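You operate a simulated robot arm through the tools that you are given. There is no shell and no other tool. Be economical: measure what you need, move in short steps, check, and stop when the job is done.

You run a simulated robot arm. Do the job below in one go: nothing can be reset, and whatever is moved stays where it is left.

TASK
Rinse the purple cup in the green basin, then bail it below its lower line into the green bucket.
Fine: Cup on the grey tray; bail the basin with the dipper; dipper back. Set down upright: what you pick out.

The check looks at the end state, three seconds after you hand in, the way a careful person would. Anything else that was tipped, shoved, dropped, spilled or broken makes it a failure.

THE ROBOT
A 7-joint arm with a two-finger gripper, hanging from a carriage that runs on a rail from [25, 2821] to [-1, -59] (x, y) and turns from -63 to 624 degrees about z. Base frame: it is fixed where the carriage stands at the start and does not move with it; the origin is on the floor, on the carriage's upright axis, x ahead of it, y to its left, z up; the surface under the hand at the start is at about z = 700. Readings come in mm, degrees, newtons and seconds.
With the tool pointing down near the work surface it reaches from about 100 to 420 mm from the robot's upright axis, wherever it stands. Its first joint turns from -166.0 to 166.0 degrees. Places, roughly: cup (7x7x10 cm) [1000, 3000, 1200]; small grey tray [600, -200, 700]. Payload 1.37 kg.
Tool frame: the origin (TCP) lies between the finger pads and is the grasp point; the fingertips stand 16 mm ahead of it; z points along the fingers, y is the line along which they close. Largest opening 92 mm; the body of the gripper starts 74 mm behind the TCP.
Orientation is that of the tool frame in the base frame, as a unit quaternion [x, y, z, w]. With the fingers straight down and closing along the base's y, the tool's x points along the base's -x, its y along +y and its z along -z.

THE INTERFACE
- The arm moves only by the tool nudge_tool. Its argument "commands" is text: rows parted by semicolons, each of 7 numbers parted by spaces: the turn, a rotation vector about the tool's x, y, z in units of 120 degrees (1.0 is 120 degrees), then the shift along the tool's x, y, z in units of 150 mm (1.0 is 150 mm), then the closure, from 0 (fully open) to 1 (shut). In form: ax ay az x y z hand; .... A call has 1 to 10 rows; each row is the pose to reach, as a shift and turn from the pose commanded when the call began, along the tool's axes at that moment. A call with a number of a shift or a turn outside -1 to 1 is refused whole. Each row takes 0.2 s and may step no farther than 50 mm and 8.6 degrees from the row before; otherwise, or with a gripper value out of range, the whole call is refused. A pose out of reach is approached as far as the arm can. The call stops where the force on the tool passes 90 N (or 10 N more than at its start, if that is more) or the arm is blocked; 0.2 s more then pass. Each finger halts on what it meets, pressing with about 26 N; the grip force reading is that of the motor and also rises with nothing between the fingers. The clock runs only during rows and for 0.2 s after the last one: add rows that repeat a pose to give the fingers time. The reply holds the time, the measured pose of the TCP, the force on the tool along the base axes, the opening and the grip force, in the units named above and with some noise, with the torque about the TCP (base axes, N m) and any sound that the robot's microphone picked up, and new pictures: "show" is both (left out), scene, wrist or none.
- Cameras (640 x 400 px; columns grow to the right, rows downward): "scene" is now at [266.9, 4.2, 1650.4]; the picture's right is [-0.01, -1.00, 0.00], its down [-0.93, 0.01, -0.36] and it looks along [0.36, -0.00, -0.93] (base axes); focal length 214 px, centre (320, 200). "wrist" rides on the gripper at [71, 19, -111] in the tool frame; the picture's right is [-0.26, 0.97, 0.00], its down [-0.78, -0.21, -0.59] and it looks along [-0.57, -0.15, 0.81] (tool axes); focal length 280 px, centre (320, 200). There is no depth. A picture from a camera that has moved, and an enlarged one, comes with that camera's place and axes in the base frame and with its lens. The place of the scene camera against the robot may be out by one fixed shift of up to 18 mm in any direction.
- move_column(by): slides the trunk up (or, below 0, down) by that many mm; the arm and the scene camera ride with it, the base frame stays. It gives what a move gives, with no picture.
- steer(legs): drives the robot by 1 to 6 legs, each [ahead, left, turn to the left] in mm, mm and degrees, along the robot's own axes; the way and the turn of a leg run together, so that a leg with both is an arc; at most 1500 mm and 180 degrees a leg. The arm and the cameras ride along, it lands a little off, and it stops where it bumps. It keeps to its track: a leg is cut to what the track allows. It gives what a move gives, and a new picture of the scene camera.
- aim_head(pan, tilt): turns the head with the scene camera to pan (to the left, within 155 degrees either way) and tilt (down, from -29 to 69), counted from straight ahead of the robot. It gives what a move gives, and a new picture of the scene camera.
- close_up(camera, box): a new picture of the part [left, top, right, bottom] of that camera's present view, enlarged. No time passes.
- job_done(): hands the job in; it is judged then, once.

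Go step by step. Nothing tells you exact positions but the pictures and the camera data: compare them with the known pose of the tool, close in by small moves and look again before you grip or let go. The budget is 120 turns and 260 pictures, counting those below and the enlarged ones. Unless the task says otherwise, let go and move clear before handing in, and close with one line.

The tools are called after "Emit:" as name(argument=value, ...) on one line, values as JSON. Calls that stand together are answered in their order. nudge_tool: Moves the arm, as the interface text tells. Its arguments: {"type":"object","properties":{"commands":{"type":"string"},"show":{"type":"string","enum":["both","scene","wrist","none"]}},"required":["commands"]} The other tools are called the same way: move_column (by) slides the trunk up or down; steer (legs) drives the base; aim_head (pan, tilt) turns the head that bears the scene camera; close_up (camera, box) takes an enlarged picture of a part of a camera's view; job_done () hands the job in.

At the start:

```text
time_s: 0.0
ee_pos: [283.6, -228.7, 1131.3]
tcp_rot: [0.0, 1.0, 0.0, 0.0]
wrist_force: [1.1, 0.5, 0.0]
ft_torque: [-0.01, -0.01, -0.01]
gripper_width: 91.9
gripper_force: 0.0
trunk travel left (down, up): [-469.0, 191.0]
robot x, y, heading: [2.2, -0.1, -0.3]
head pan, tilt: [-0.6, 68.8]
```

scene: 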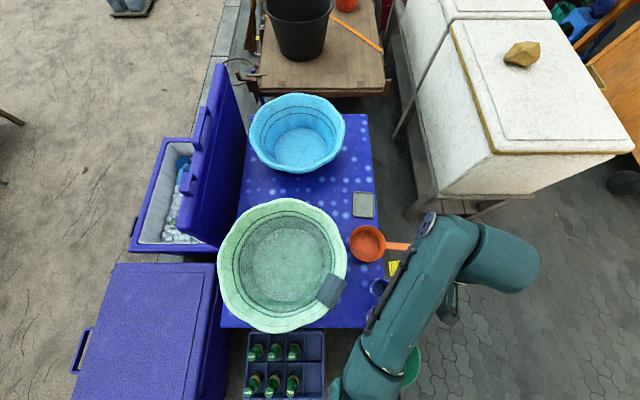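
wrist: 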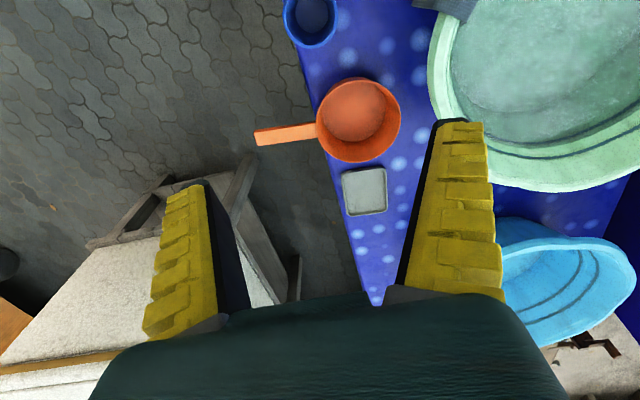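

The purple cup isn't in view; I can see the green basin, the orange dipper, the grey tray and part of a green bucket. I'll look around with the head before moving anything.

Emit:
aim_head(pan=60, tilt=25)

Emit:
aim_head(pan=-60, tilt=60)

Emit:
aim_head(pan=0, tilt=50)

```text
time_s: 1.3
ee_pos: [284.7, -228.9, 1131.3]
tcp_rot: [-0.001, 1.0, 0.001, 0.0]
wrist_force: [-0.1, -0.8, 0.0]
ft_torque: [0.01, 0.0, 0.0]
gripper_width: 92.0
gripper_force: 0.0
trunk travel left (down, up): [-469.0, 191.0]
robot x, y, heading: [-2.4, -0.8, -0.2]
head pan, tilt: [60.0, 25.0]
camera scene: at [257.1, 84.5, 1709.8], right [0.87, -0.5, 0.0], down [-0.21, -0.37, -0.91], along [0.45, 0.78, -0.42], focal length 214 px, centre (320, 200)
```

scene: 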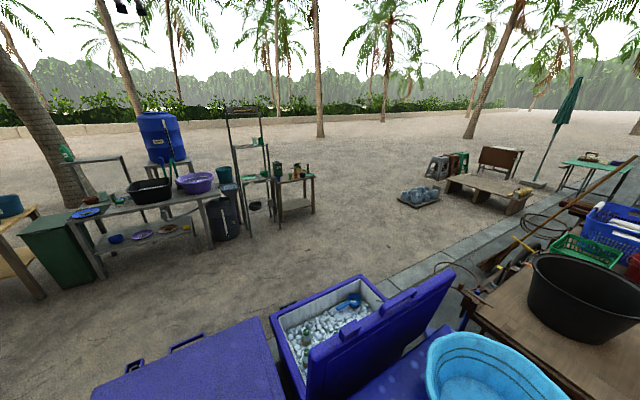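

```text
time_s: 3.3
ee_pos: [285.5, -228.7, 1132.6]
tcp_rot: [0.001, 1.0, 0.0, -0.001]
wrist_force: [-0.2, -1.0, -0.8]
ft_torque: [0.0, 0.0, 0.02]
gripper_width: 91.9
gripper_force: 0.0
trunk travel left (down, up): [-469.0, 191.0]
robot x, y, heading: [-0.1, 3.7, -0.1]
head pan, tilt: [-60.0, 60.0]
camera scene: at [244.4, -52.9, 1659.8], right [-0.87, -0.5, 0.0], down [-0.43, 0.75, -0.5], along [0.25, -0.43, -0.87], focal length 214 px, centre (320, 200)
```

scene: 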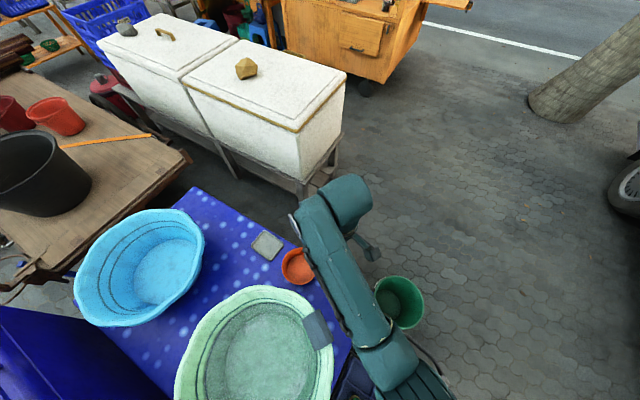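

```text
time_s: 4.6
ee_pos: [284.7, -229.7, 1130.6]
tcp_rot: [0.0, 1.0, 0.001, 0.0]
wrist_force: [0.9, 0.8, 0.7]
ft_torque: [-0.02, 0.01, 0.0]
gripper_width: 91.8
gripper_force: 0.1
trunk travel left (down, up): [-469.0, 191.0]
robot x, y, heading: [-0.3, 0.6, -0.1]
head pan, tilt: [0.0, 50.0]
camera scene: at [288.0, 4.7, 1672.3], right [0.0, -1.0, 0.0], down [-0.77, 0.0, -0.64], along [0.64, 0.0, -0.77], focal length 214 px, centre (320, 200)
```

scene: 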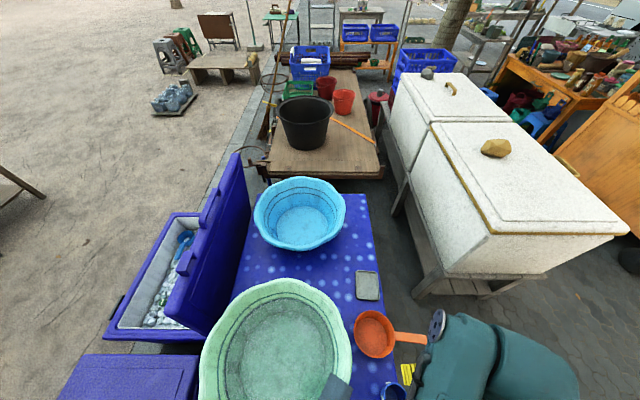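

The cup should be on the rack near the middle-left of the earlier view. I'll look closer in that direction.

Emit:
aim_head(pan=75, tilt=15)

Emit:
close_up(camera="scene", box=[280, 100, 440, 200])

```text
time_s: 6.1
ee_pos: [285.3, -229.8, 1131.0]
tcp_rot: [0.0, 1.0, 0.0, 0.0]
wrist_force: [-0.5, -0.1, 0.5]
ft_torque: [0.01, 0.04, -0.02]
gripper_width: 91.7
gripper_force: 0.1
trunk travel left (down, up): [-469.0, 191.0]
robot x, y, heading: [4.8, 2.0, 0.1]
head pan, tilt: [75.0, 15.0]
camera scene: at [235.2, 95.0, 1726.1], right [0.97, -0.26, 0.0], down [-0.07, -0.25, -0.97], along [0.25, 0.93, -0.26], focal length 214 px, centre (320, 200)
```

scene: 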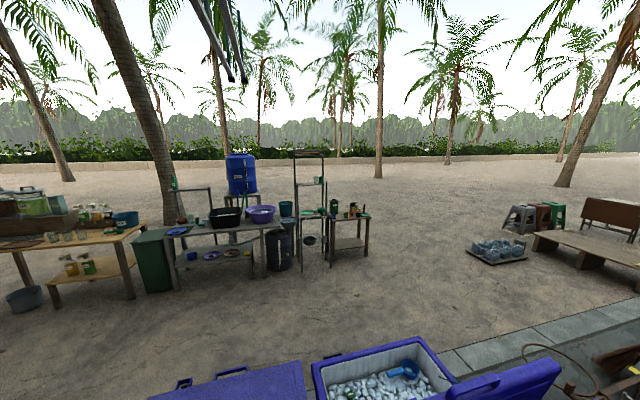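

```text
4.00 times, centred on (360, 150) of scene
camera zoom: at [235.2, 95.0, 1726.1], right [0.97, -0.26, 0.0], down [-0.07, -0.25, -0.97], along [0.25, 0.93, -0.26], focal length 858 px, centre (160, 400)
```

zoom: 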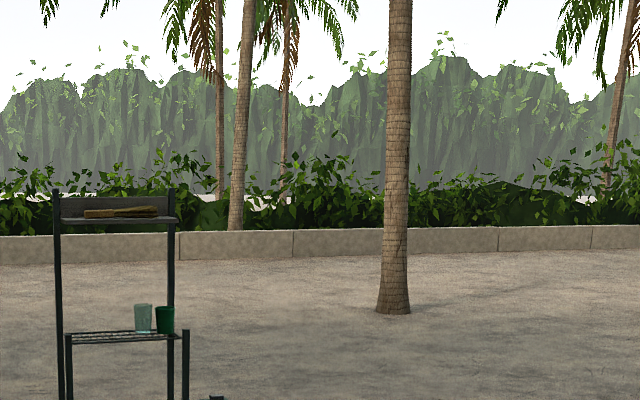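

Emit:
close_up(camera="scene", box=[288, 145, 352, 185])

Emit:
close_up(camera="scene", box=[160, 180, 384, 320])

```text
10.00 times, centred on (320, 165) of scene
camera zoom: at [235.2, 95.0, 1726.1], right [0.97, -0.26, 0.0], down [-0.07, -0.25, -0.97], along [0.25, 0.93, -0.26], focal length 2145 px, centre (320, 550)
```

zoom: 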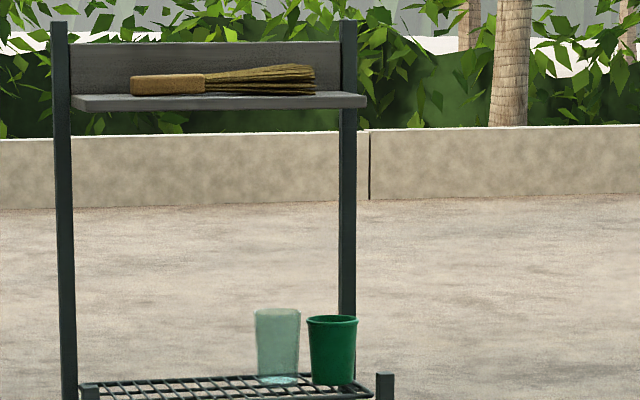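

```text
2.86 times, centred on (272, 250) of scene
camera zoom: at [235.2, 95.0, 1726.1], right [0.97, -0.26, 0.0], down [-0.07, -0.25, -0.97], along [0.25, 0.93, -0.26], focal length 613 px, centre (457, 57)
```

zoom: 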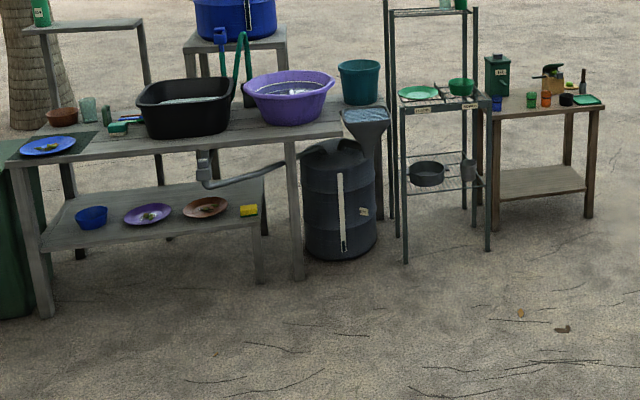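

The rack holds a green cup and a glass; a purple one may be hidden behind or stand nearby. I'll drive along the rail toward it and look again.

Emit:
steer(legs=[[0, 1500, 0]])

Emit:
close_up(camera="scene", box=[260, 100, 580, 300])

```text
time_s: 13.5
ee_pos: [300.3, 1281.6, 1131.7]
tcp_rot: [-0.009, 1.0, 0.0, -0.001]
wrist_force: [-0.4, 0.0, -1.1]
ft_torque: [0.02, -0.01, 0.03]
gripper_width: 92.0
gripper_force: 0.1
trunk travel left (down, up): [-469.0, 191.0]
robot x, y, heading: [13.0, 1507.3, 0.9]
head pan, tilt: [75.0, 15.0]
camera scene: at [246.7, 1605.1, 1726.1], right [0.97, -0.24, 0.0], down [-0.06, -0.25, -0.97], along [0.23, 0.94, -0.26], focal length 214 px, centre (320, 200)
```

scene: 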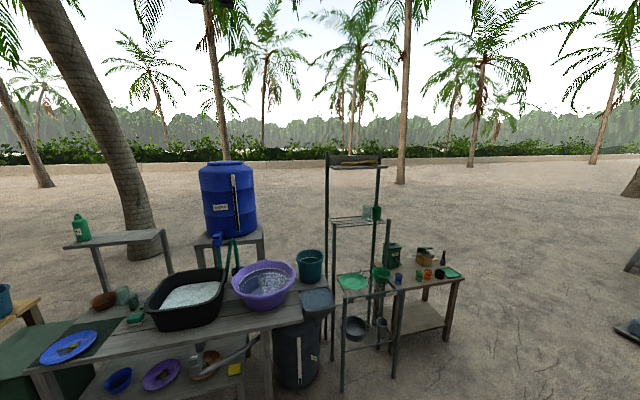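

```text
2.00 times, centred on (420, 200) of scene
camera zoom: at [246.7, 1605.1, 1726.1], right [0.97, -0.24, 0.0], down [-0.06, -0.25, -0.97], along [0.23, 0.94, -0.26], focal length 429 px, centre (120, 200)
```

zoom: 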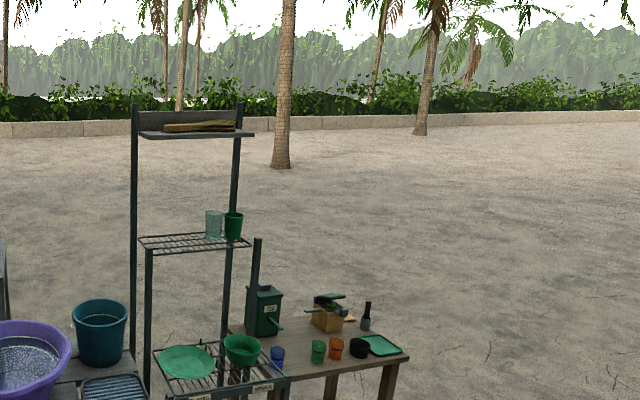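

Emit:
steer(legs=[[0, 1000, 0]])

Emit:
aim_head(pan=30, tilt=30)

```text
time_s: 18.8
ee_pos: [309.7, 2290.0, 1131.4]
tcp_rot: [-0.008, 1.0, 0.0, 0.0]
wrist_force: [-0.9, -0.3, 0.6]
ft_torque: [0.01, 0.02, -0.01]
gripper_width: 91.7
gripper_force: 0.0
trunk travel left (down, up): [-469.0, 191.0]
robot x, y, heading: [18.6, 2515.1, 1.1]
head pan, tilt: [75.0, 15.0]
camera scene: at [255.6, 2613.1, 1726.1], right [0.97, -0.24, 0.0], down [-0.06, -0.25, -0.97], along [0.23, 0.94, -0.26], focal length 214 px, centre (320, 200)
```

scene: 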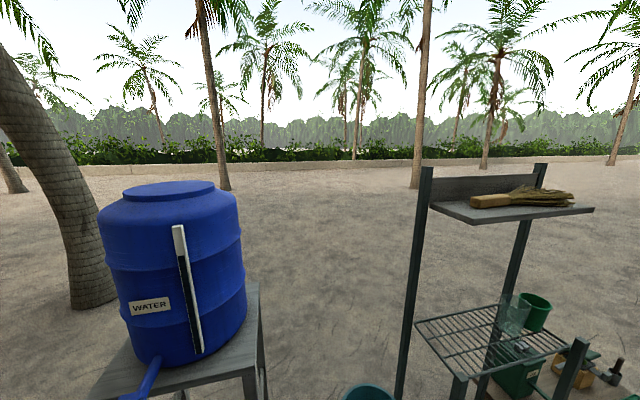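

```text
time_s: 19.9
ee_pos: [311.2, 2289.9, 1131.1]
tcp_rot: [-0.008, 1.0, -0.001, 0.0]
wrist_force: [-0.3, 0.0, -0.2]
ft_torque: [0.0, 0.04, 0.0]
gripper_width: 91.8
gripper_force: 0.0
trunk travel left (down, up): [-469.0, 191.0]
robot x, y, heading: [22.0, 2516.7, 0.6]
head pan, tilt: [30.0, 30.0]
camera scene: at [310.5, 2569.1, 1701.9], right [0.51, -0.86, 0.0], down [-0.43, -0.26, -0.87], along [0.74, 0.45, -0.5], focal length 214 px, centre (320, 200)
```

scene: 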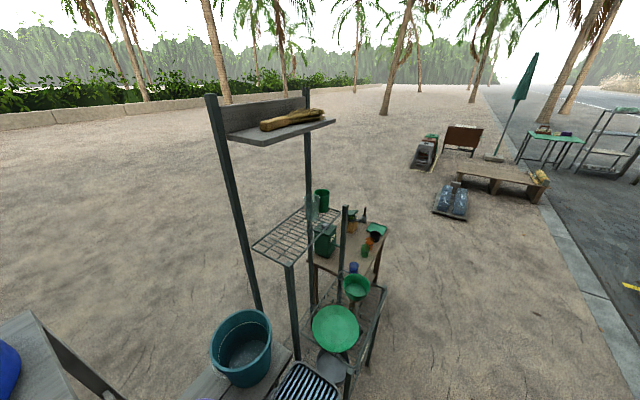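

Emit:
close_up(camera="scene", box=[240, 160, 400, 260])

Emit:
close_up(camera="scene", box=[240, 250, 400, 350])

```text
4.00 times, centred on (320, 210) of scene
camera zoom: at [310.5, 2569.1, 1701.9], right [0.51, -0.86, 0.0], down [-0.43, -0.26, -0.87], along [0.74, 0.45, -0.5], focal length 858 px, centre (320, 160)
```

zoom: 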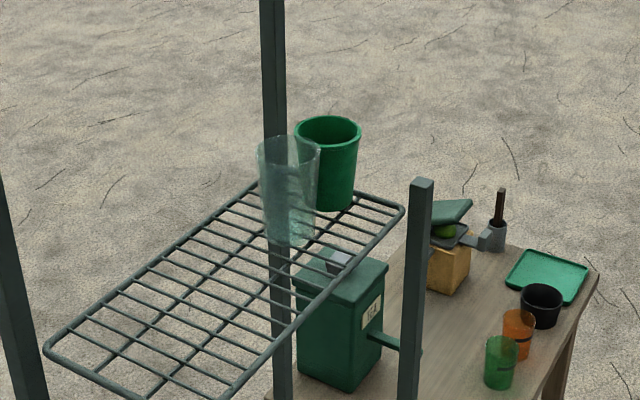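

```text
4.00 times, centred on (320, 300) of scene
camera zoom: at [310.5, 2569.1, 1701.9], right [0.51, -0.86, 0.0], down [-0.43, -0.26, -0.87], along [0.74, 0.45, -0.5], focal length 858 px, centre (320, -200)
```

zoom: 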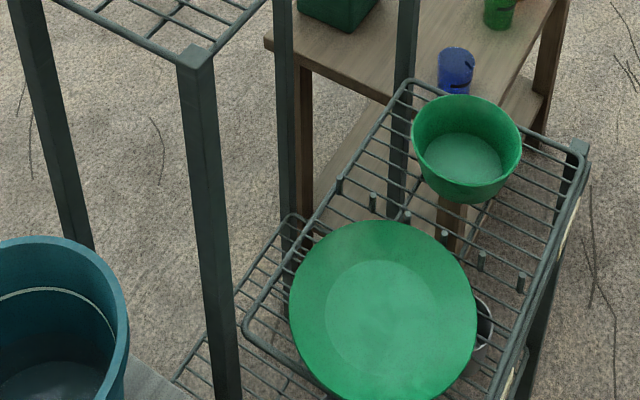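

No purple cup on the rack so far, only a green cup and a glass. I'll look over the neighbouring tables and at the small bluish cup.

Emit:
close_up(camera="scene", box=[336, 210, 400, 280])

Emit:
aim_head(pan=100, tilt=50)

Emit:
aim_head(pan=140, tilt=35)

```text
5.71 times, centred on (368, 245) of scene
camera zoom: at [310.5, 2569.1, 1701.9], right [0.51, -0.86, 0.0], down [-0.43, -0.26, -0.87], along [0.74, 0.45, -0.5], focal length 1226 px, centre (46, -57)
```

zoom: 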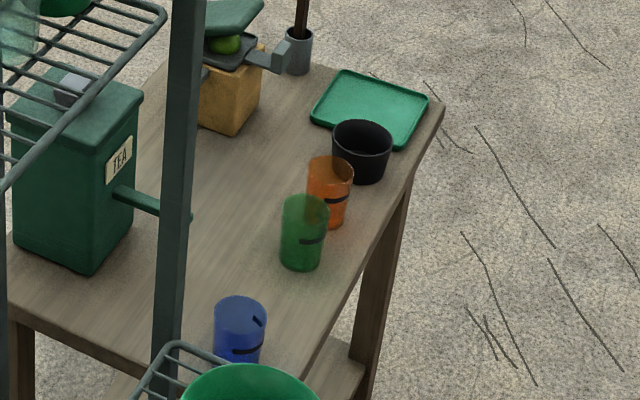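

```text
time_s: 21.3
ee_pos: [310.0, 2290.8, 1131.2]
tcp_rot: [-0.008, 1.0, 0.0, 0.0]
wrist_force: [0.1, 0.3, 0.7]
ft_torque: [-0.01, -0.02, 0.0]
gripper_width: 91.8
gripper_force: 0.1
trunk travel left (down, up): [-469.0, 191.0]
robot x, y, heading: [22.6, 2514.4, 0.7]
head pan, tilt: [100.0, 50.0]
camera scene: at [218.4, 2598.1, 1672.4], right [0.98, 0.19, 0.0], down [0.14, -0.75, -0.64], along [-0.12, 0.63, -0.77], focal length 214 px, centre (320, 200)
```

scene: 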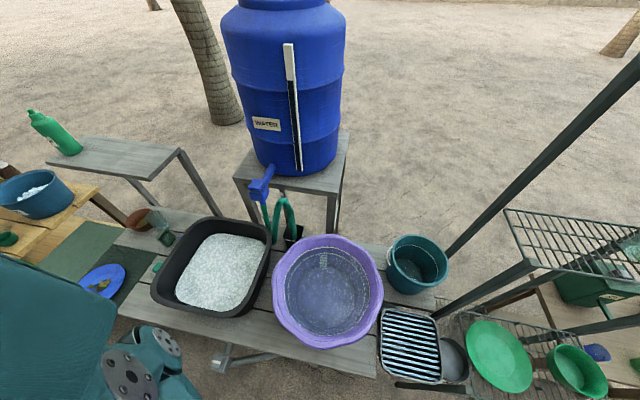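

```text
time_s: 22.4
ee_pos: [311.0, 2289.3, 1131.7]
tcp_rot: [-0.008, 1.0, 0.0, -0.001]
wrist_force: [0.5, -1.5, 0.4]
ft_torque: [-0.01, -0.05, 0.0]
gripper_width: 92.0
gripper_force: 0.1
trunk travel left (down, up): [-469.0, 191.0]
robot x, y, heading: [20.4, 2514.3, 1.0]
head pan, tilt: [140.0, 35.0]
camera scene: at [164.6, 2578.0, 1694.1], right [0.63, 0.78, 0.0], down [0.45, -0.36, -0.82], along [-0.64, 0.52, -0.57], focal length 214 px, centre (320, 200)
```

scene: 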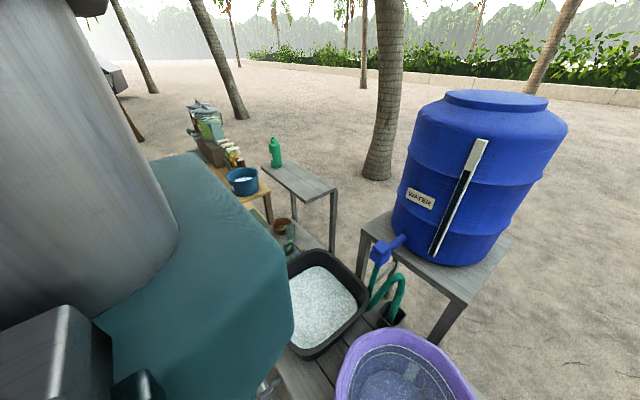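

Emit:
steer(legs=[[0, 310, 0]])

Emit:
aim_head(pan=10, tilt=35)

Emit:
close_up(camera="scene", box=[220, 140, 380, 240])

```text
time_s: 24.5
ee_pos: [312.6, 2592.8, 1131.2]
tcp_rot: [-0.007, 1.0, 0.0, 0.0]
wrist_force: [-0.4, 0.2, 0.3]
ft_torque: [0.01, 0.01, 0.01]
gripper_width: 92.0
gripper_force: 0.2
trunk travel left (down, up): [-469.0, 191.0]
robot x, y, heading: [23.0, 2818.7, 0.7]
head pan, tilt: [140.0, 35.0]
camera scene: at [167.3, 2881.0, 1694.1], right [0.63, 0.77, 0.0], down [0.44, -0.36, -0.82], along [-0.63, 0.52, -0.57], focal length 214 px, centre (320, 200)
```

scene: 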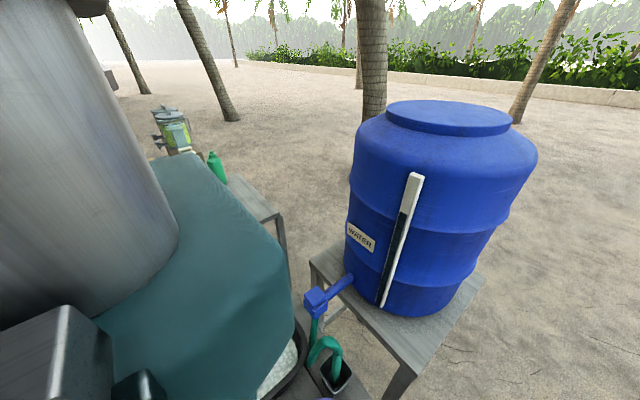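

```text
time_s: 26.6
ee_pos: [313.5, 2591.0, 1130.3]
tcp_rot: [-0.007, 1.0, 0.0, 0.0]
wrist_force: [0.5, 0.0, -0.6]
ft_torque: [0.0, -0.01, -0.01]
gripper_width: 92.2
gripper_force: 0.0
trunk travel left (down, up): [-469.0, 191.0]
robot x, y, heading: [30.1, 2817.1, 0.6]
head pan, tilt: [10.0, 35.0]
camera scene: at [322.1, 2841.9, 1694.1], right [0.19, -0.98, 0.0], down [-0.56, -0.11, -0.82], along [0.8, 0.15, -0.57], focal length 214 px, centre (320, 200)
```

scene: 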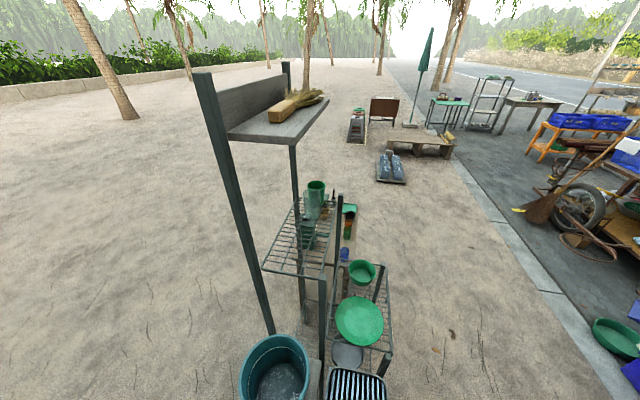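

```text
4.00 times, centred on (300, 190) of scene
camera zoom: at [322.1, 2841.9, 1694.1], right [0.19, -0.98, 0.0], down [-0.56, -0.11, -0.82], along [0.8, 0.15, -0.57], focal length 858 px, centre (400, 240)
```

zoom: 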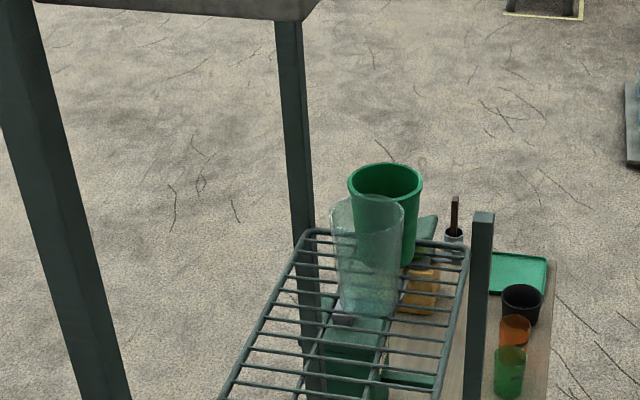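

Emit:
close_up(camera="scene", box=[292, 175, 340, 225])

Emit:
close_up(camera="scene", box=[320, 200, 400, 270])

Emit:
aim_head(pan=50, tilt=60)

```text
8.00 times, centred on (316, 200) of scene
camera zoom: at [322.1, 2841.9, 1694.1], right [0.19, -0.98, 0.0], down [-0.56, -0.11, -0.82], along [0.8, 0.15, -0.57], focal length 1716 px, centre (352, 200)
```

zoom: 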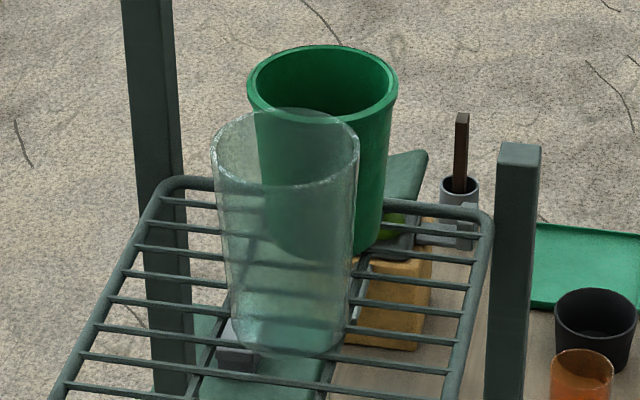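

```text
5.71 times, centred on (360, 235) of scene
camera zoom: at [322.1, 2841.9, 1694.1], right [0.19, -0.98, 0.0], down [-0.56, -0.11, -0.82], along [0.8, 0.15, -0.57], focal length 1226 px, centre (91, 0)
```

zoom: 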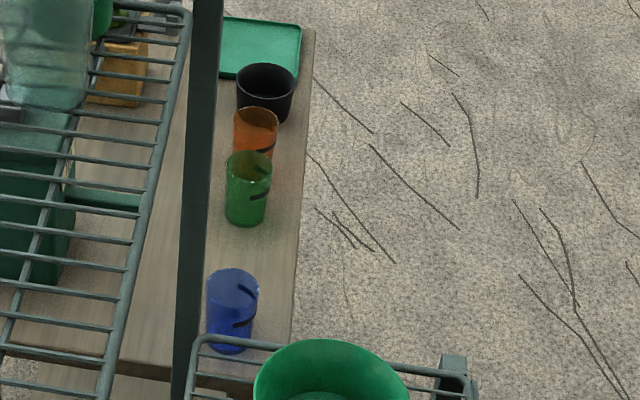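

```text
time_s: 27.6
ee_pos: [313.2, 2590.9, 1130.9]
tcp_rot: [-0.007, 1.0, 0.0, -0.002]
wrist_force: [-0.6, 0.1, 0.0]
ft_torque: [0.01, 0.01, -0.01]
gripper_width: 91.7
gripper_force: 0.2
trunk travel left (down, up): [-469.0, 191.0]
robot x, y, heading: [24.6, 2820.2, 0.9]
head pan, tilt: [50.0, 60.0]
camera scene: at [277.8, 2877.0, 1659.8], right [0.77, -0.63, 0.0], down [-0.55, -0.67, -0.5], along [0.32, 0.39, -0.87], focal length 214 px, centre (320, 200)
```

scene: 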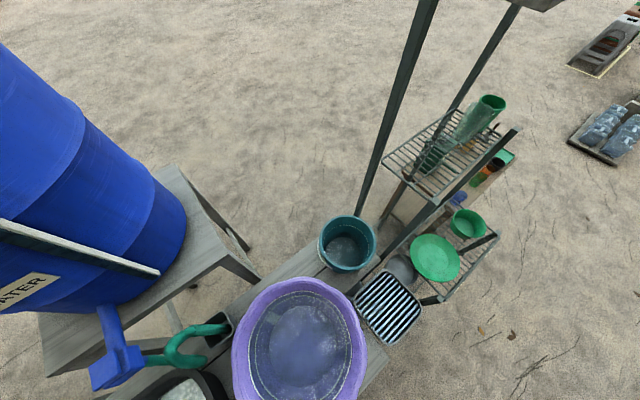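

Still no purple cup. I'll raise the trunk to look down into the green cup and at the far side of the rack.

Emit:
move_column(by=190)

Emit:
aim_head(pan=12, tilt=42)

Emit:
close_up(camera="scene", box=[260, 160, 380, 260])

```text
time_s: 29.7
ee_pos: [312.8, 2593.4, 1320.4]
tcp_rot: [-0.007, 1.0, -0.001, 0.001]
wrist_force: [0.2, -0.3, 0.2]
ft_torque: [-0.01, -0.01, 0.0]
gripper_width: 91.8
gripper_force: 0.1
trunk travel left (down, up): [-659.0, 1.0]
robot x, y, heading: [25.8, 2817.7, 1.0]
head pan, tilt: [50.0, 60.0]
```

```text
time_s: 30.8
ee_pos: [312.0, 2592.5, 1320.7]
tcp_rot: [-0.006, 1.0, 0.0, 0.0]
wrist_force: [0.5, 0.2, 0.3]
ft_torque: [0.0, 0.02, -0.02]
gripper_width: 92.0
gripper_force: 0.0
trunk travel left (down, up): [-659.0, 1.0]
robot x, y, heading: [26.8, 2817.6, 0.8]
head pan, tilt: [12.0, 42.0]
camera scene: at [317.1, 2843.9, 1873.6], right [0.22, -0.97, 0.0], down [-0.65, -0.15, -0.74], along [0.72, 0.17, -0.67], focal length 214 px, centre (320, 200)
```

scene: 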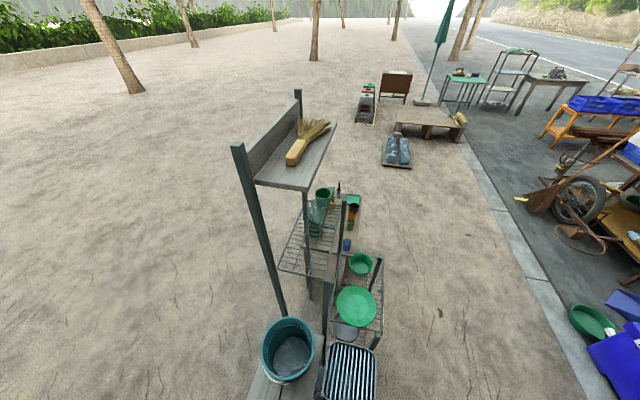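

```text
4.00 times, centred on (320, 210) of scene
camera zoom: at [317.1, 2843.9, 1873.6], right [0.22, -0.97, 0.0], down [-0.65, -0.15, -0.74], along [0.72, 0.17, -0.67], focal length 858 px, centre (320, 160)
```

zoom: 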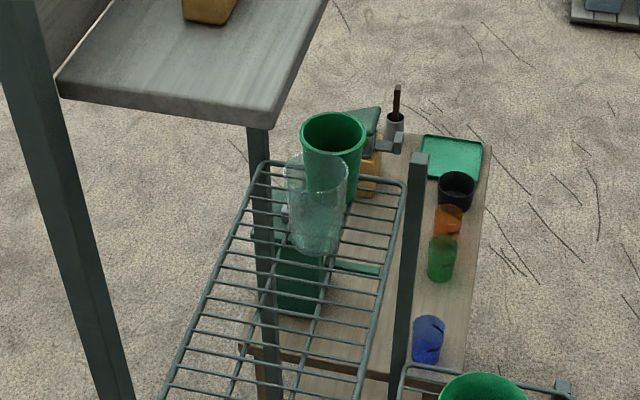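

Emit:
steer(legs=[[0, -1300, 0]])

Emit:
aim_head(pan=115, tilt=25)

Emit:
aim_head(pan=155, tilt=25)

Emit:
aim_head(pan=0, tilt=20)

```text
time_s: 37.3
ee_pos: [297.7, 1282.7, 1321.1]
tcp_rot: [0.0, 1.0, 0.0, 0.001]
wrist_force: [0.1, -0.5, -0.1]
ft_torque: [0.0, 0.06, 0.02]
gripper_width: 91.8
gripper_force: 0.0
trunk travel left (down, up): [-659.0, 1.0]
robot x, y, heading: [14.3, 1513.6, -0.0]
head pan, tilt: [12.0, 42.0]
camera scene: at [306.0, 1534.8, 1873.6], right [0.21, -0.98, 0.0], down [-0.65, -0.14, -0.74], along [0.73, 0.16, -0.67], focal length 214 px, centre (320, 200)
```

scene: 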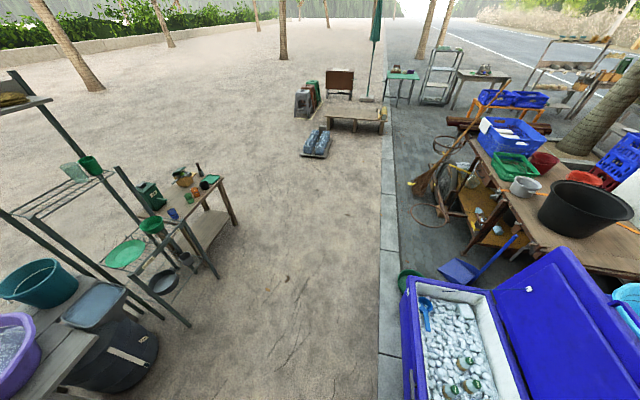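

```text
time_s: 39.1
ee_pos: [297.6, 1282.7, 1321.1]
tcp_rot: [-0.001, 1.0, 0.0, 0.0]
wrist_force: [-0.5, 0.1, -1.0]
ft_torque: [0.01, -0.01, 0.04]
gripper_width: 91.8
gripper_force: 0.0
trunk travel left (down, up): [-659.0, 1.0]
robot x, y, heading: [16.8, 1512.2, 0.1]
head pan, tilt: [115.0, 25.0]
camera scene: at [185.2, 1600.8, 1899.8], right [0.91, 0.42, 0.0], down [0.18, -0.38, -0.91], along [-0.38, 0.82, -0.42], focal length 214 px, centre (320, 200)
```

scene: 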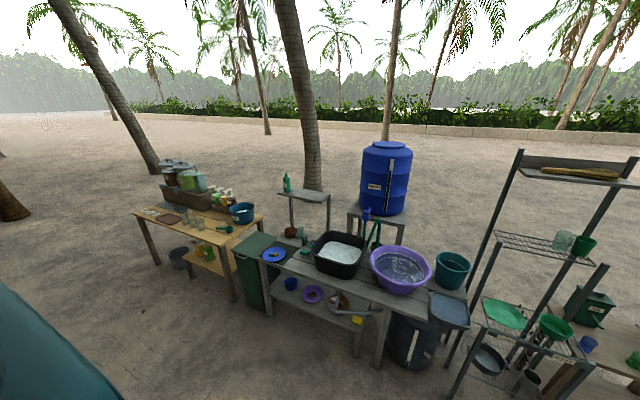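

```text
time_s: 40.2
ee_pos: [297.8, 1282.7, 1320.8]
tcp_rot: [-0.001, 1.0, -0.001, 0.0]
wrist_force: [0.2, 0.7, 0.9]
ft_torque: [0.03, -0.02, -0.05]
gripper_width: 91.7
gripper_force: 0.1
trunk travel left (down, up): [-659.0, 1.0]
robot x, y, heading: [13.3, 1513.9, -0.1]
head pan, tilt: [154.7, 25.0]
camera scene: at [140.9, 1556.7, 1899.9], right [0.43, 0.9, 0.0], down [0.38, -0.18, -0.91], along [-0.82, 0.39, -0.42], focal length 214 px, centre (320, 200)
```

scene: 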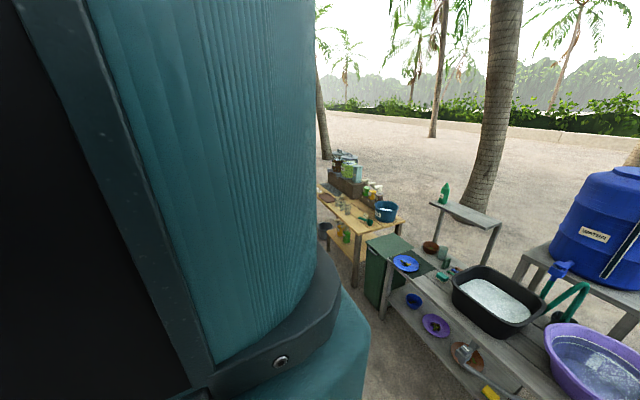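

```text
time_s: 42.6
ee_pos: [298.1, 1283.1, 1320.9]
tcp_rot: [-0.002, 1.0, 0.0, 0.0]
wrist_force: [-0.6, -0.3, 0.3]
ft_torque: [0.04, -0.03, 0.0]
gripper_width: 91.7
gripper_force: 0.1
trunk travel left (down, up): [-659.0, 1.0]
robot x, y, heading: [17.1, 1513.2, 0.1]
head pan, tilt: [0.0, 20.0]
camera scene: at [317.3, 1517.5, 1907.9], right [0.0, -1.0, 0.0], down [-0.34, 0.0, -0.94], along [0.94, 0.0, -0.34], focal length 214 px, centre (320, 200)
```

scene: 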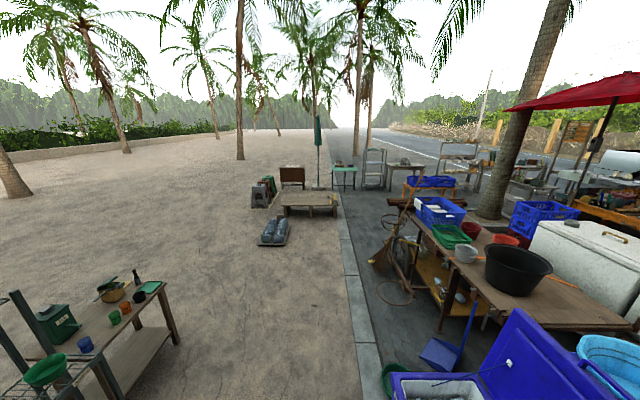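

No purple cup here either. I'll go back to the basin table to examine the cup next to the basin before deciding.

Emit:
steer(legs=[[0, -1450, 0]])

Emit:
aim_head(pan=-20, tilt=69)

Emit:
close_up(camera="scene", box=[200, 180, 440, 340])

Emit:
close_up(camera="wrist", box=[240, 0, 440, 130])

```text
time_s: 49.8
ee_pos: [283.5, -164.0, 1320.6]
tcp_rot: [0.002, 1.0, 0.0, 0.0]
wrist_force: [0.9, -0.2, 0.0]
ft_torque: [-0.05, 0.0, 0.04]
gripper_width: 91.9
gripper_force: 0.1
trunk travel left (down, up): [-659.0, 1.0]
robot x, y, heading: [-1.6, 67.4, -0.1]
head pan, tilt: [0.0, 20.0]
camera scene: at [304.7, 70.9, 1907.9], right [-0.01, -1.0, 0.0], down [-0.34, 0.0, -0.94], along [0.94, -0.01, -0.34], focal length 214 px, centre (320, 200)
```

scene: 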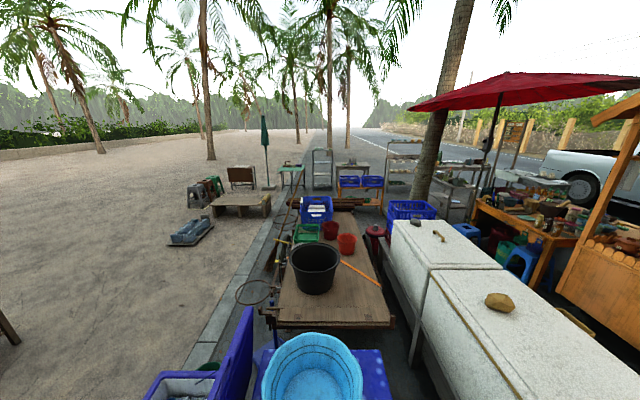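

```text
time_s: 50.9
ee_pos: [283.9, -162.8, 1321.3]
tcp_rot: [0.003, 1.0, 0.0, 0.0]
wrist_force: [0.1, -1.3, 0.3]
ft_torque: [0.0, -0.04, 0.0]
gripper_width: 91.9
gripper_force: 0.0
trunk travel left (down, up): [-659.0, 1.0]
robot x, y, heading: [2.3, 71.6, -0.2]
head pan, tilt: [-20.0, 68.8]
camera scene: at [264.1, 52.0, 1840.5], right [-0.35, -0.94, 0.0], down [-0.87, 0.32, -0.36], along [0.34, -0.13, -0.93], focal length 214 px, centre (320, 200)
```

scene: 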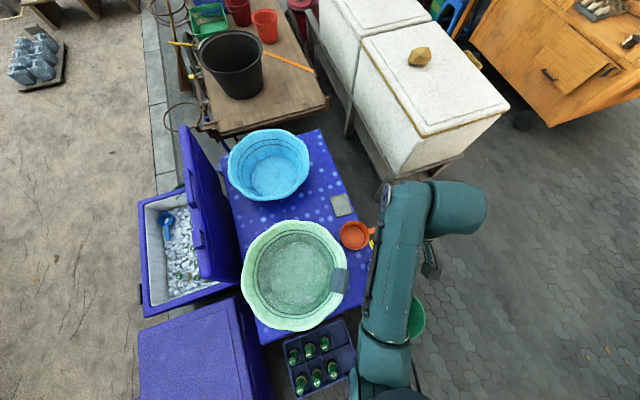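

```text
2.50 times, centred on (320, 260) of scene
camera zoom: at [264.1, 52.0, 1840.5], right [-0.35, -0.94, 0.0], down [-0.87, 0.32, -0.36], along [0.34, -0.13, -0.93], focal length 536 px, centre (320, 50)
```

zoom: 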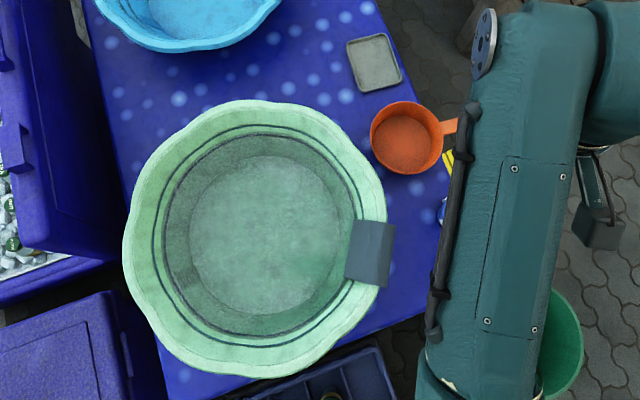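

```text
3.08 times, centred on (340, 65) of wrist
camera zoom: at [214.3, -144.5, 1431.2], right [0.27, 0.96, 0.0], down [0.78, -0.22, 0.59], along [0.57, -0.16, -0.81], focal length 863 px, centre (258, 615)
```

zoom: 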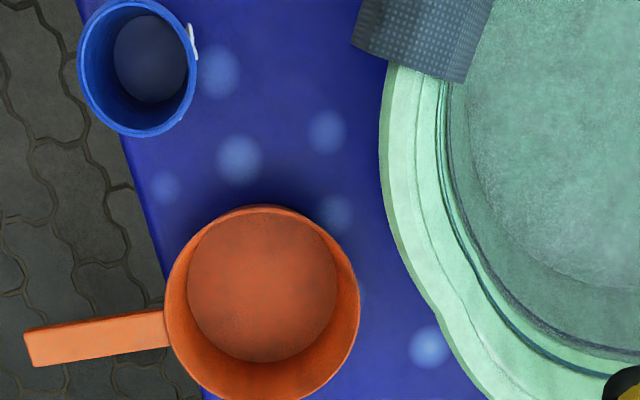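

I've seen everything: the bluish thing by the basin is a small pail, so the only 7×7×10 cm cups at the stated place are on the rack. First I'll test how far out the arm reaches.

Emit:
nudge_tool(commands="0 0 0 -0.33 0 0 0; 0 0 0 -0.66 0 0 0; 0 0 0 -1 0 0 0", show="none")

Emit:
nudge_tool(commands="0 0 0 -0.33 0 0 0; 0 0 0 -0.66 0 0 0; 0 0 0 -1 0 0 0", show="none")

Emit:
nudge_tool(commands="0 0 0 -0.33 0 0 0; 0 0 0 -0.66 0 0 0; 0 0 0 -1 0 0 0", show="scene")

```text
refused: row 3 steps farther than a row can; nothing moved
```

```text
refused: row 3 steps farther than a row can; nothing moved
```

```text
refused: row 3 steps farther than a row can; nothing moved
```

Emit:
nudge_tool(commands="0 0 0 -0.33 0 0 0; 0 0 0 -0.66 0 0 0; 0 0 0 -0.99 0 0 0", show="none")

Emit:
nudge_tool(commands="0 0 0 -0.33 0 0 0; 0 0 0 -0.66 0 0 0; 0 0 0 -0.99 0 0 0", show="none")

Emit:
nudge_tool(commands="0 0 0 -0.33 0 0 0; 0 0 0 -0.66 0 0 0; 0 0 0 -0.99 0 0 0", show="scene")

```text
time_s: 51.7
ee_pos: [431.6, -164.4, 1318.3]
tcp_rot: [0.004, 1.0, 0.001, -0.001]
wrist_force: [0.5, 0.2, -0.5]
ft_torque: [-0.01, -0.03, 0.0]
gripper_width: 91.7
gripper_force: 0.0
trunk travel left (down, up): [-659.0, 1.0]
robot x, y, heading: [4.0, 67.1, -0.4]
head pan, tilt: [-20.0, 68.8]
```

```text
time_s: 52.5
ee_pos: [553.1, -163.7, 1316.4]
tcp_rot: [0.004, 1.0, 0.0, -0.003]
wrist_force: [-1.7, 0.1, -1.7]
ft_torque: [-0.04, -0.07, 0.0]
gripper_width: 91.9
gripper_force: 0.0
out of reach, approached as far as the arm can: row 3
trunk travel left (down, up): [-659.0, 1.0]
robot x, y, heading: [-2.7, 70.5, -0.5]
head pan, tilt: [-20.0, 68.8]
```

```text
time_s: 53.3
ee_pos: [573.2, -136.3, 1336.2]
tcp_rot: [0.003, 1.0, 0.0, -0.001]
wrist_force: [-0.7, -0.3, -1.3]
ft_torque: [0.01, -0.02, 0.0]
gripper_width: 92.0
gripper_force: 0.0
out of reach, approached as far as the arm can: row 1, 2, 3
trunk travel left (down, up): [-659.0, 1.0]
robot x, y, heading: [4.5, 68.2, -0.5]
head pan, tilt: [-20.0, 68.8]
camera scene: at [263.9, 52.0, 1840.4], right [-0.35, -0.94, 0.0], down [-0.87, 0.32, -0.36], along [0.34, -0.13, -0.93], focal length 214 px, centre (320, 200)
```

scene: 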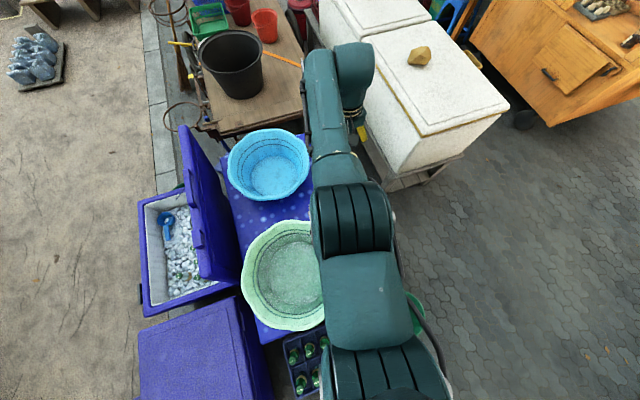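

Emit:
nudge_tool(commands="0 -0.07 0 0.1 0 0 0; 0 -0.14 0 0.2 0 0 0; 0 -0.21 0 0.3 0 0 0; 0 -0.28 0 0.3 0 0 0; 0 -0.35 0 0.3 0 0 0; 0 -0.42 0 0.3 0 0 0; 0 -0.49 0 0.3 0 0 0; 0 -0.56 0 0.3 0 0 0; 0 -0.63 0 0.3 0 0 0; 0 -0.7 0 0.3 0 0 0", show="scene")

Emit:
nudge_tool(commands="0 -0.05 0 0 0 0.3 0; 0 -0.05 0 0 0 0.6 0; 0 -0.05 0 0 0 0.9 0", show="none")

Emit:
nudge_tool(commands="0 0 0 0 0 0.3 0; 0 0 0 0 0 0.6 0; 0 0 0 0 0 0.9 0", show="none")

Emit:
nudge_tool(commands="0 0 0 0 0 0.3 0; 0 0 0 0 0 0.6 0; 0 0 0 0 0 0.9 0", show="scene")

```text
time_s: 55.5
ee_pos: [531.1, -137.5, 1337.2]
tcp_rot: [0.002, 0.742, -0.002, 0.671]
wrist_force: [-0.3, -0.1, 0.3]
ft_torque: [0.0, 0.05, 0.02]
gripper_width: 91.9
gripper_force: 0.1
trunk travel left (down, up): [-659.0, 1.0]
robot x, y, heading: [1.1, 71.5, -0.2]
head pan, tilt: [-20.0, 68.8]
camera scene: at [264.1, 52.0, 1840.5], right [-0.35, -0.94, 0.0], down [-0.87, 0.32, -0.36], along [0.34, -0.13, -0.93], focal length 214 px, centre (320, 200)
```

scene: 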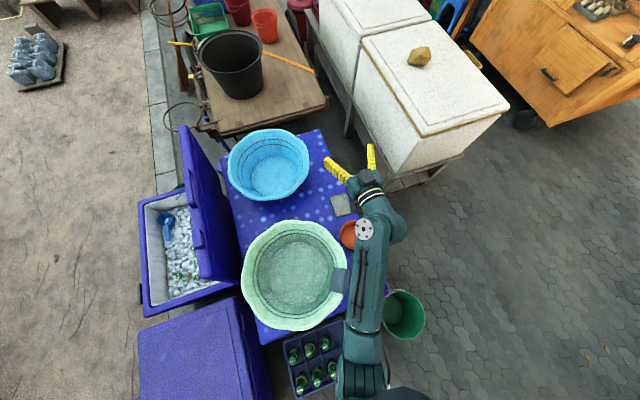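

```text
time_s: 56.3
ee_pos: [663.8, -138.1, 1321.2]
tcp_rot: [0.003, 0.708, -0.003, 0.707]
wrist_force: [0.4, -0.2, -0.2]
ft_torque: [-0.01, -0.1, -0.01]
gripper_width: 91.9
gripper_force: 0.0
trunk travel left (down, up): [-659.0, 1.0]
robot x, y, heading: [0.8, 69.7, -0.2]
head pan, tilt: [-20.0, 68.8]
```

```text
time_s: 57.1
ee_pos: [732.1, -138.7, 1325.3]
tcp_rot: [0.002, 0.707, -0.002, 0.707]
wrist_force: [0.8, 0.5, -0.5]
ft_torque: [0.0, 0.01, 0.01]
gripper_width: 92.3
gripper_force: 0.0
out of reach, approached as far as the arm can: row 2, 3
trunk travel left (down, up): [-659.0, 1.0]
robot x, y, heading: [1.3, 70.1, -0.4]
head pan, tilt: [-20.0, 68.8]
```

```text
time_s: 57.9
ee_pos: [755.7, -118.5, 1361.7]
tcp_rot: [0.003, 0.71, -0.002, 0.704]
wrist_force: [-1.8, 0.2, -3.3]
ft_torque: [0.06, -0.3, 0.01]
gripper_width: 92.0
gripper_force: 0.0
out of reach, approached as far as the arm can: row 1, 2, 3
trunk travel left (down, up): [-659.0, 1.0]
robot x, y, heading: [-3.4, 67.2, -0.4]
head pan, tilt: [-20.0, 68.8]
camera scene: at [263.5, 51.9, 1840.1], right [-0.35, -0.94, 0.0], down [-0.87, 0.32, -0.36], along [0.34, -0.13, -0.93], focal length 214 px, centre (320, 200)
```

scene: 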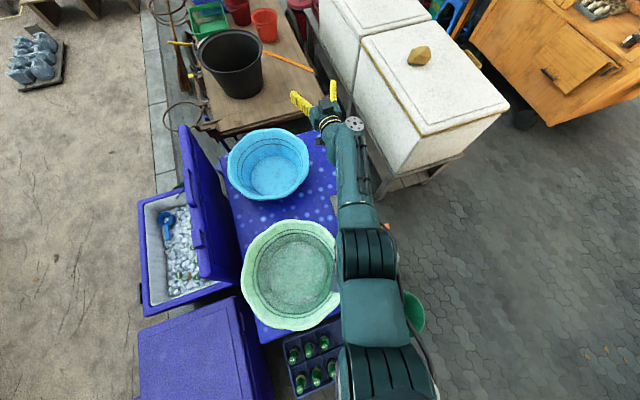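

Earlier, a purple patch showed near the green bucket beside the arm. I'll look there.

Emit:
nudge_tool(commands="0 0 0 0 0 -0.3 0; 0 0 0 0 0 -0.6 0; 0 0 0 0 0 -0.9 0", show="none")

Emit:
nudge_tool(commands="0 0 0 0 0 -0.3 0; 0 0 0 0 0 -0.6 0; 0 0 0 0 0 -0.9 0", show="scene")

Emit:
close_up(camera="scene", box=[300, 220, 460, 340])

Emit:
aim_head(pan=-70, tilt=69)

```text
time_s: 58.7
ee_pos: [623.8, -117.0, 1367.7]
tcp_rot: [0.002, 0.706, -0.003, 0.708]
wrist_force: [-0.4, -0.2, 0.8]
ft_torque: [0.04, 0.08, 0.0]
gripper_width: 91.9
gripper_force: 0.1
trunk travel left (down, up): [-659.0, 1.0]
robot x, y, heading: [2.6, 66.1, -0.2]
head pan, tilt: [-20.0, 68.8]
```

```text
time_s: 59.5
ee_pos: [489.0, -115.1, 1367.4]
tcp_rot: [0.002, 0.707, -0.002, 0.707]
wrist_force: [0.1, 0.0, 0.6]
ft_torque: [0.0, 0.02, 0.01]
gripper_width: 91.9
gripper_force: 0.0
trunk travel left (down, up): [-659.0, 1.0]
robot x, y, heading: [2.5, 71.3, -0.2]
head pan, tilt: [-20.0, 68.8]
camera scene: at [264.2, 52.0, 1840.5], right [-0.35, -0.94, 0.0], down [-0.87, 0.32, -0.36], along [0.34, -0.13, -0.93], focal length 214 px, centre (320, 200)
```

scene: 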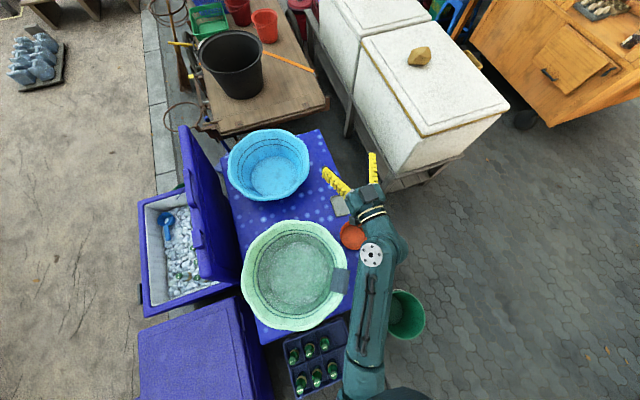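

```text
3.33 times, centred on (380, 280) of scene
camera zoom: at [264.2, 52.0, 1840.5], right [-0.35, -0.94, 0.0], down [-0.87, 0.32, -0.36], along [0.34, -0.13, -0.93], focal length 715 px, centre (120, -67)
```

zoom: 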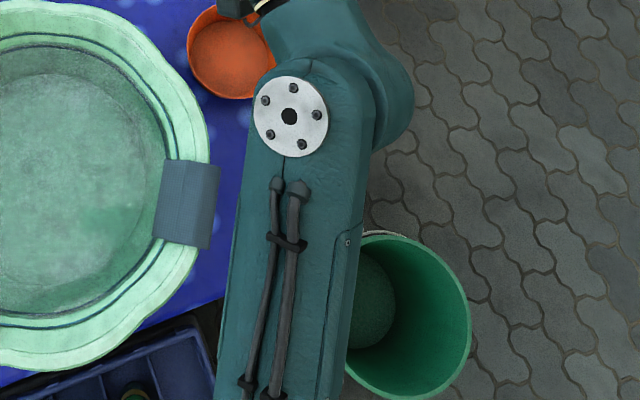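

```text
time_s: 60.7
ee_pos: [489.1, -115.6, 1367.1]
tcp_rot: [0.002, 0.707, -0.003, 0.707]
wrist_force: [-0.3, 0.2, 0.1]
ft_torque: [-0.01, 0.0, -0.01]
gripper_width: 91.9
gripper_force: 0.0
trunk travel left (down, up): [-659.0, 1.0]
robot x, y, heading: [2.1, 69.9, -0.2]
head pan, tilt: [-70.0, 68.8]
camera scene: at [230.4, 18.9, 1840.4], right [-0.94, -0.34, 0.0], down [-0.31, 0.88, -0.36], along [0.12, -0.34, -0.93], focal length 214 px, centre (320, 200)
```

scene: 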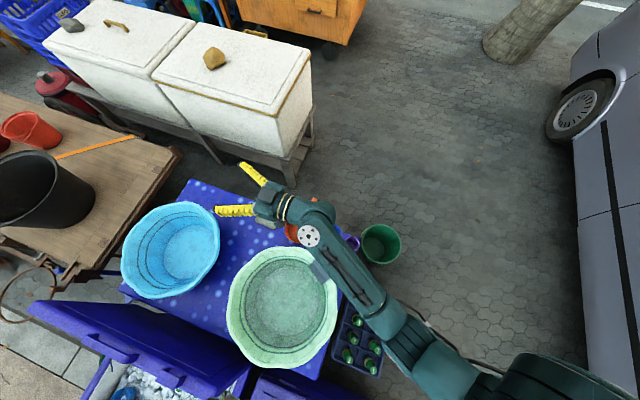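

Emit:
close_up(camera="scene", box=[280, 190, 420, 290])

Emit:
aim_head(pan=-110, tilt=69)

Emit:
close_up(camera="wrist", box=[0, 0, 640, 400])

```text
4.00 times, centred on (350, 240) of scene
camera zoom: at [230.4, 18.9, 1840.4], right [-0.94, -0.34, 0.0], down [-0.31, 0.88, -0.36], along [0.12, -0.34, -0.93], focal length 858 px, centre (200, 40)
```

zoom: 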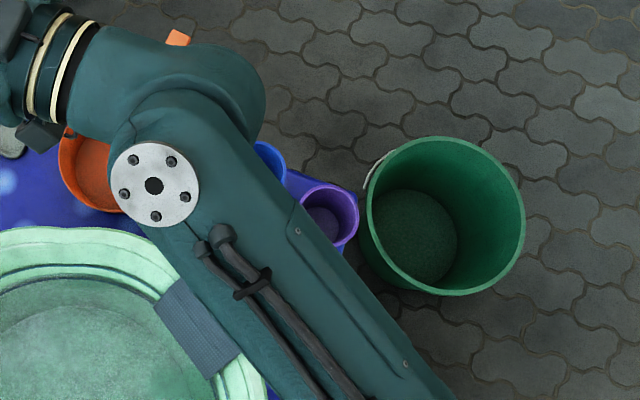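

```text
time_s: 61.8
ee_pos: [489.8, -115.3, 1367.5]
tcp_rot: [0.002, 0.707, -0.002, 0.707]
wrist_force: [0.2, 0.2, -0.3]
ft_torque: [0.01, 0.01, 0.04]
gripper_width: 92.1
gripper_force: 0.0
trunk travel left (down, up): [-659.0, 1.0]
robot x, y, heading: [-0.7, 64.1, -0.2]
head pan, tilt: [-110.0, 68.8]
camera scene: at [192.2, 19.1, 1840.4], right [-0.94, 0.35, 0.0], down [0.32, 0.87, -0.36], along [-0.13, -0.34, -0.93], focal length 214 px, centre (320, 200)
```

scene: 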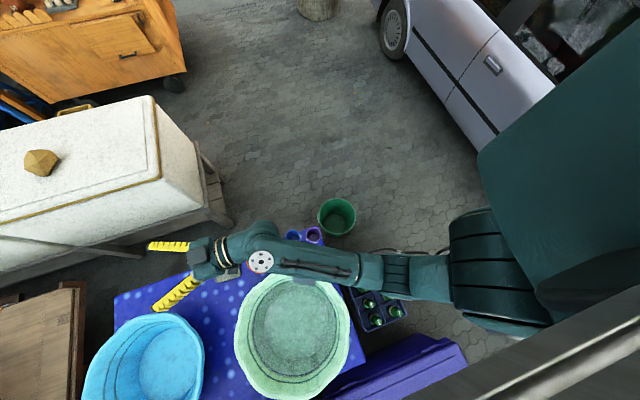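

```text
1.00 times, centred on (320, 200) of wrist (not enlarged: the box is as wide or as high as the picture)
camera zoom: at [380.0, -96.1, 1296.0], right [0.01, 0.97, 0.26], down [-0.59, -0.21, 0.78], along [0.81, -0.16, 0.57], focal length 280 px, centre (320, 200)
```

zoom: 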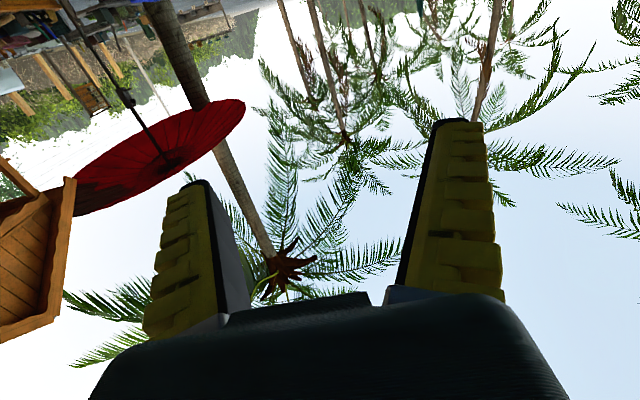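

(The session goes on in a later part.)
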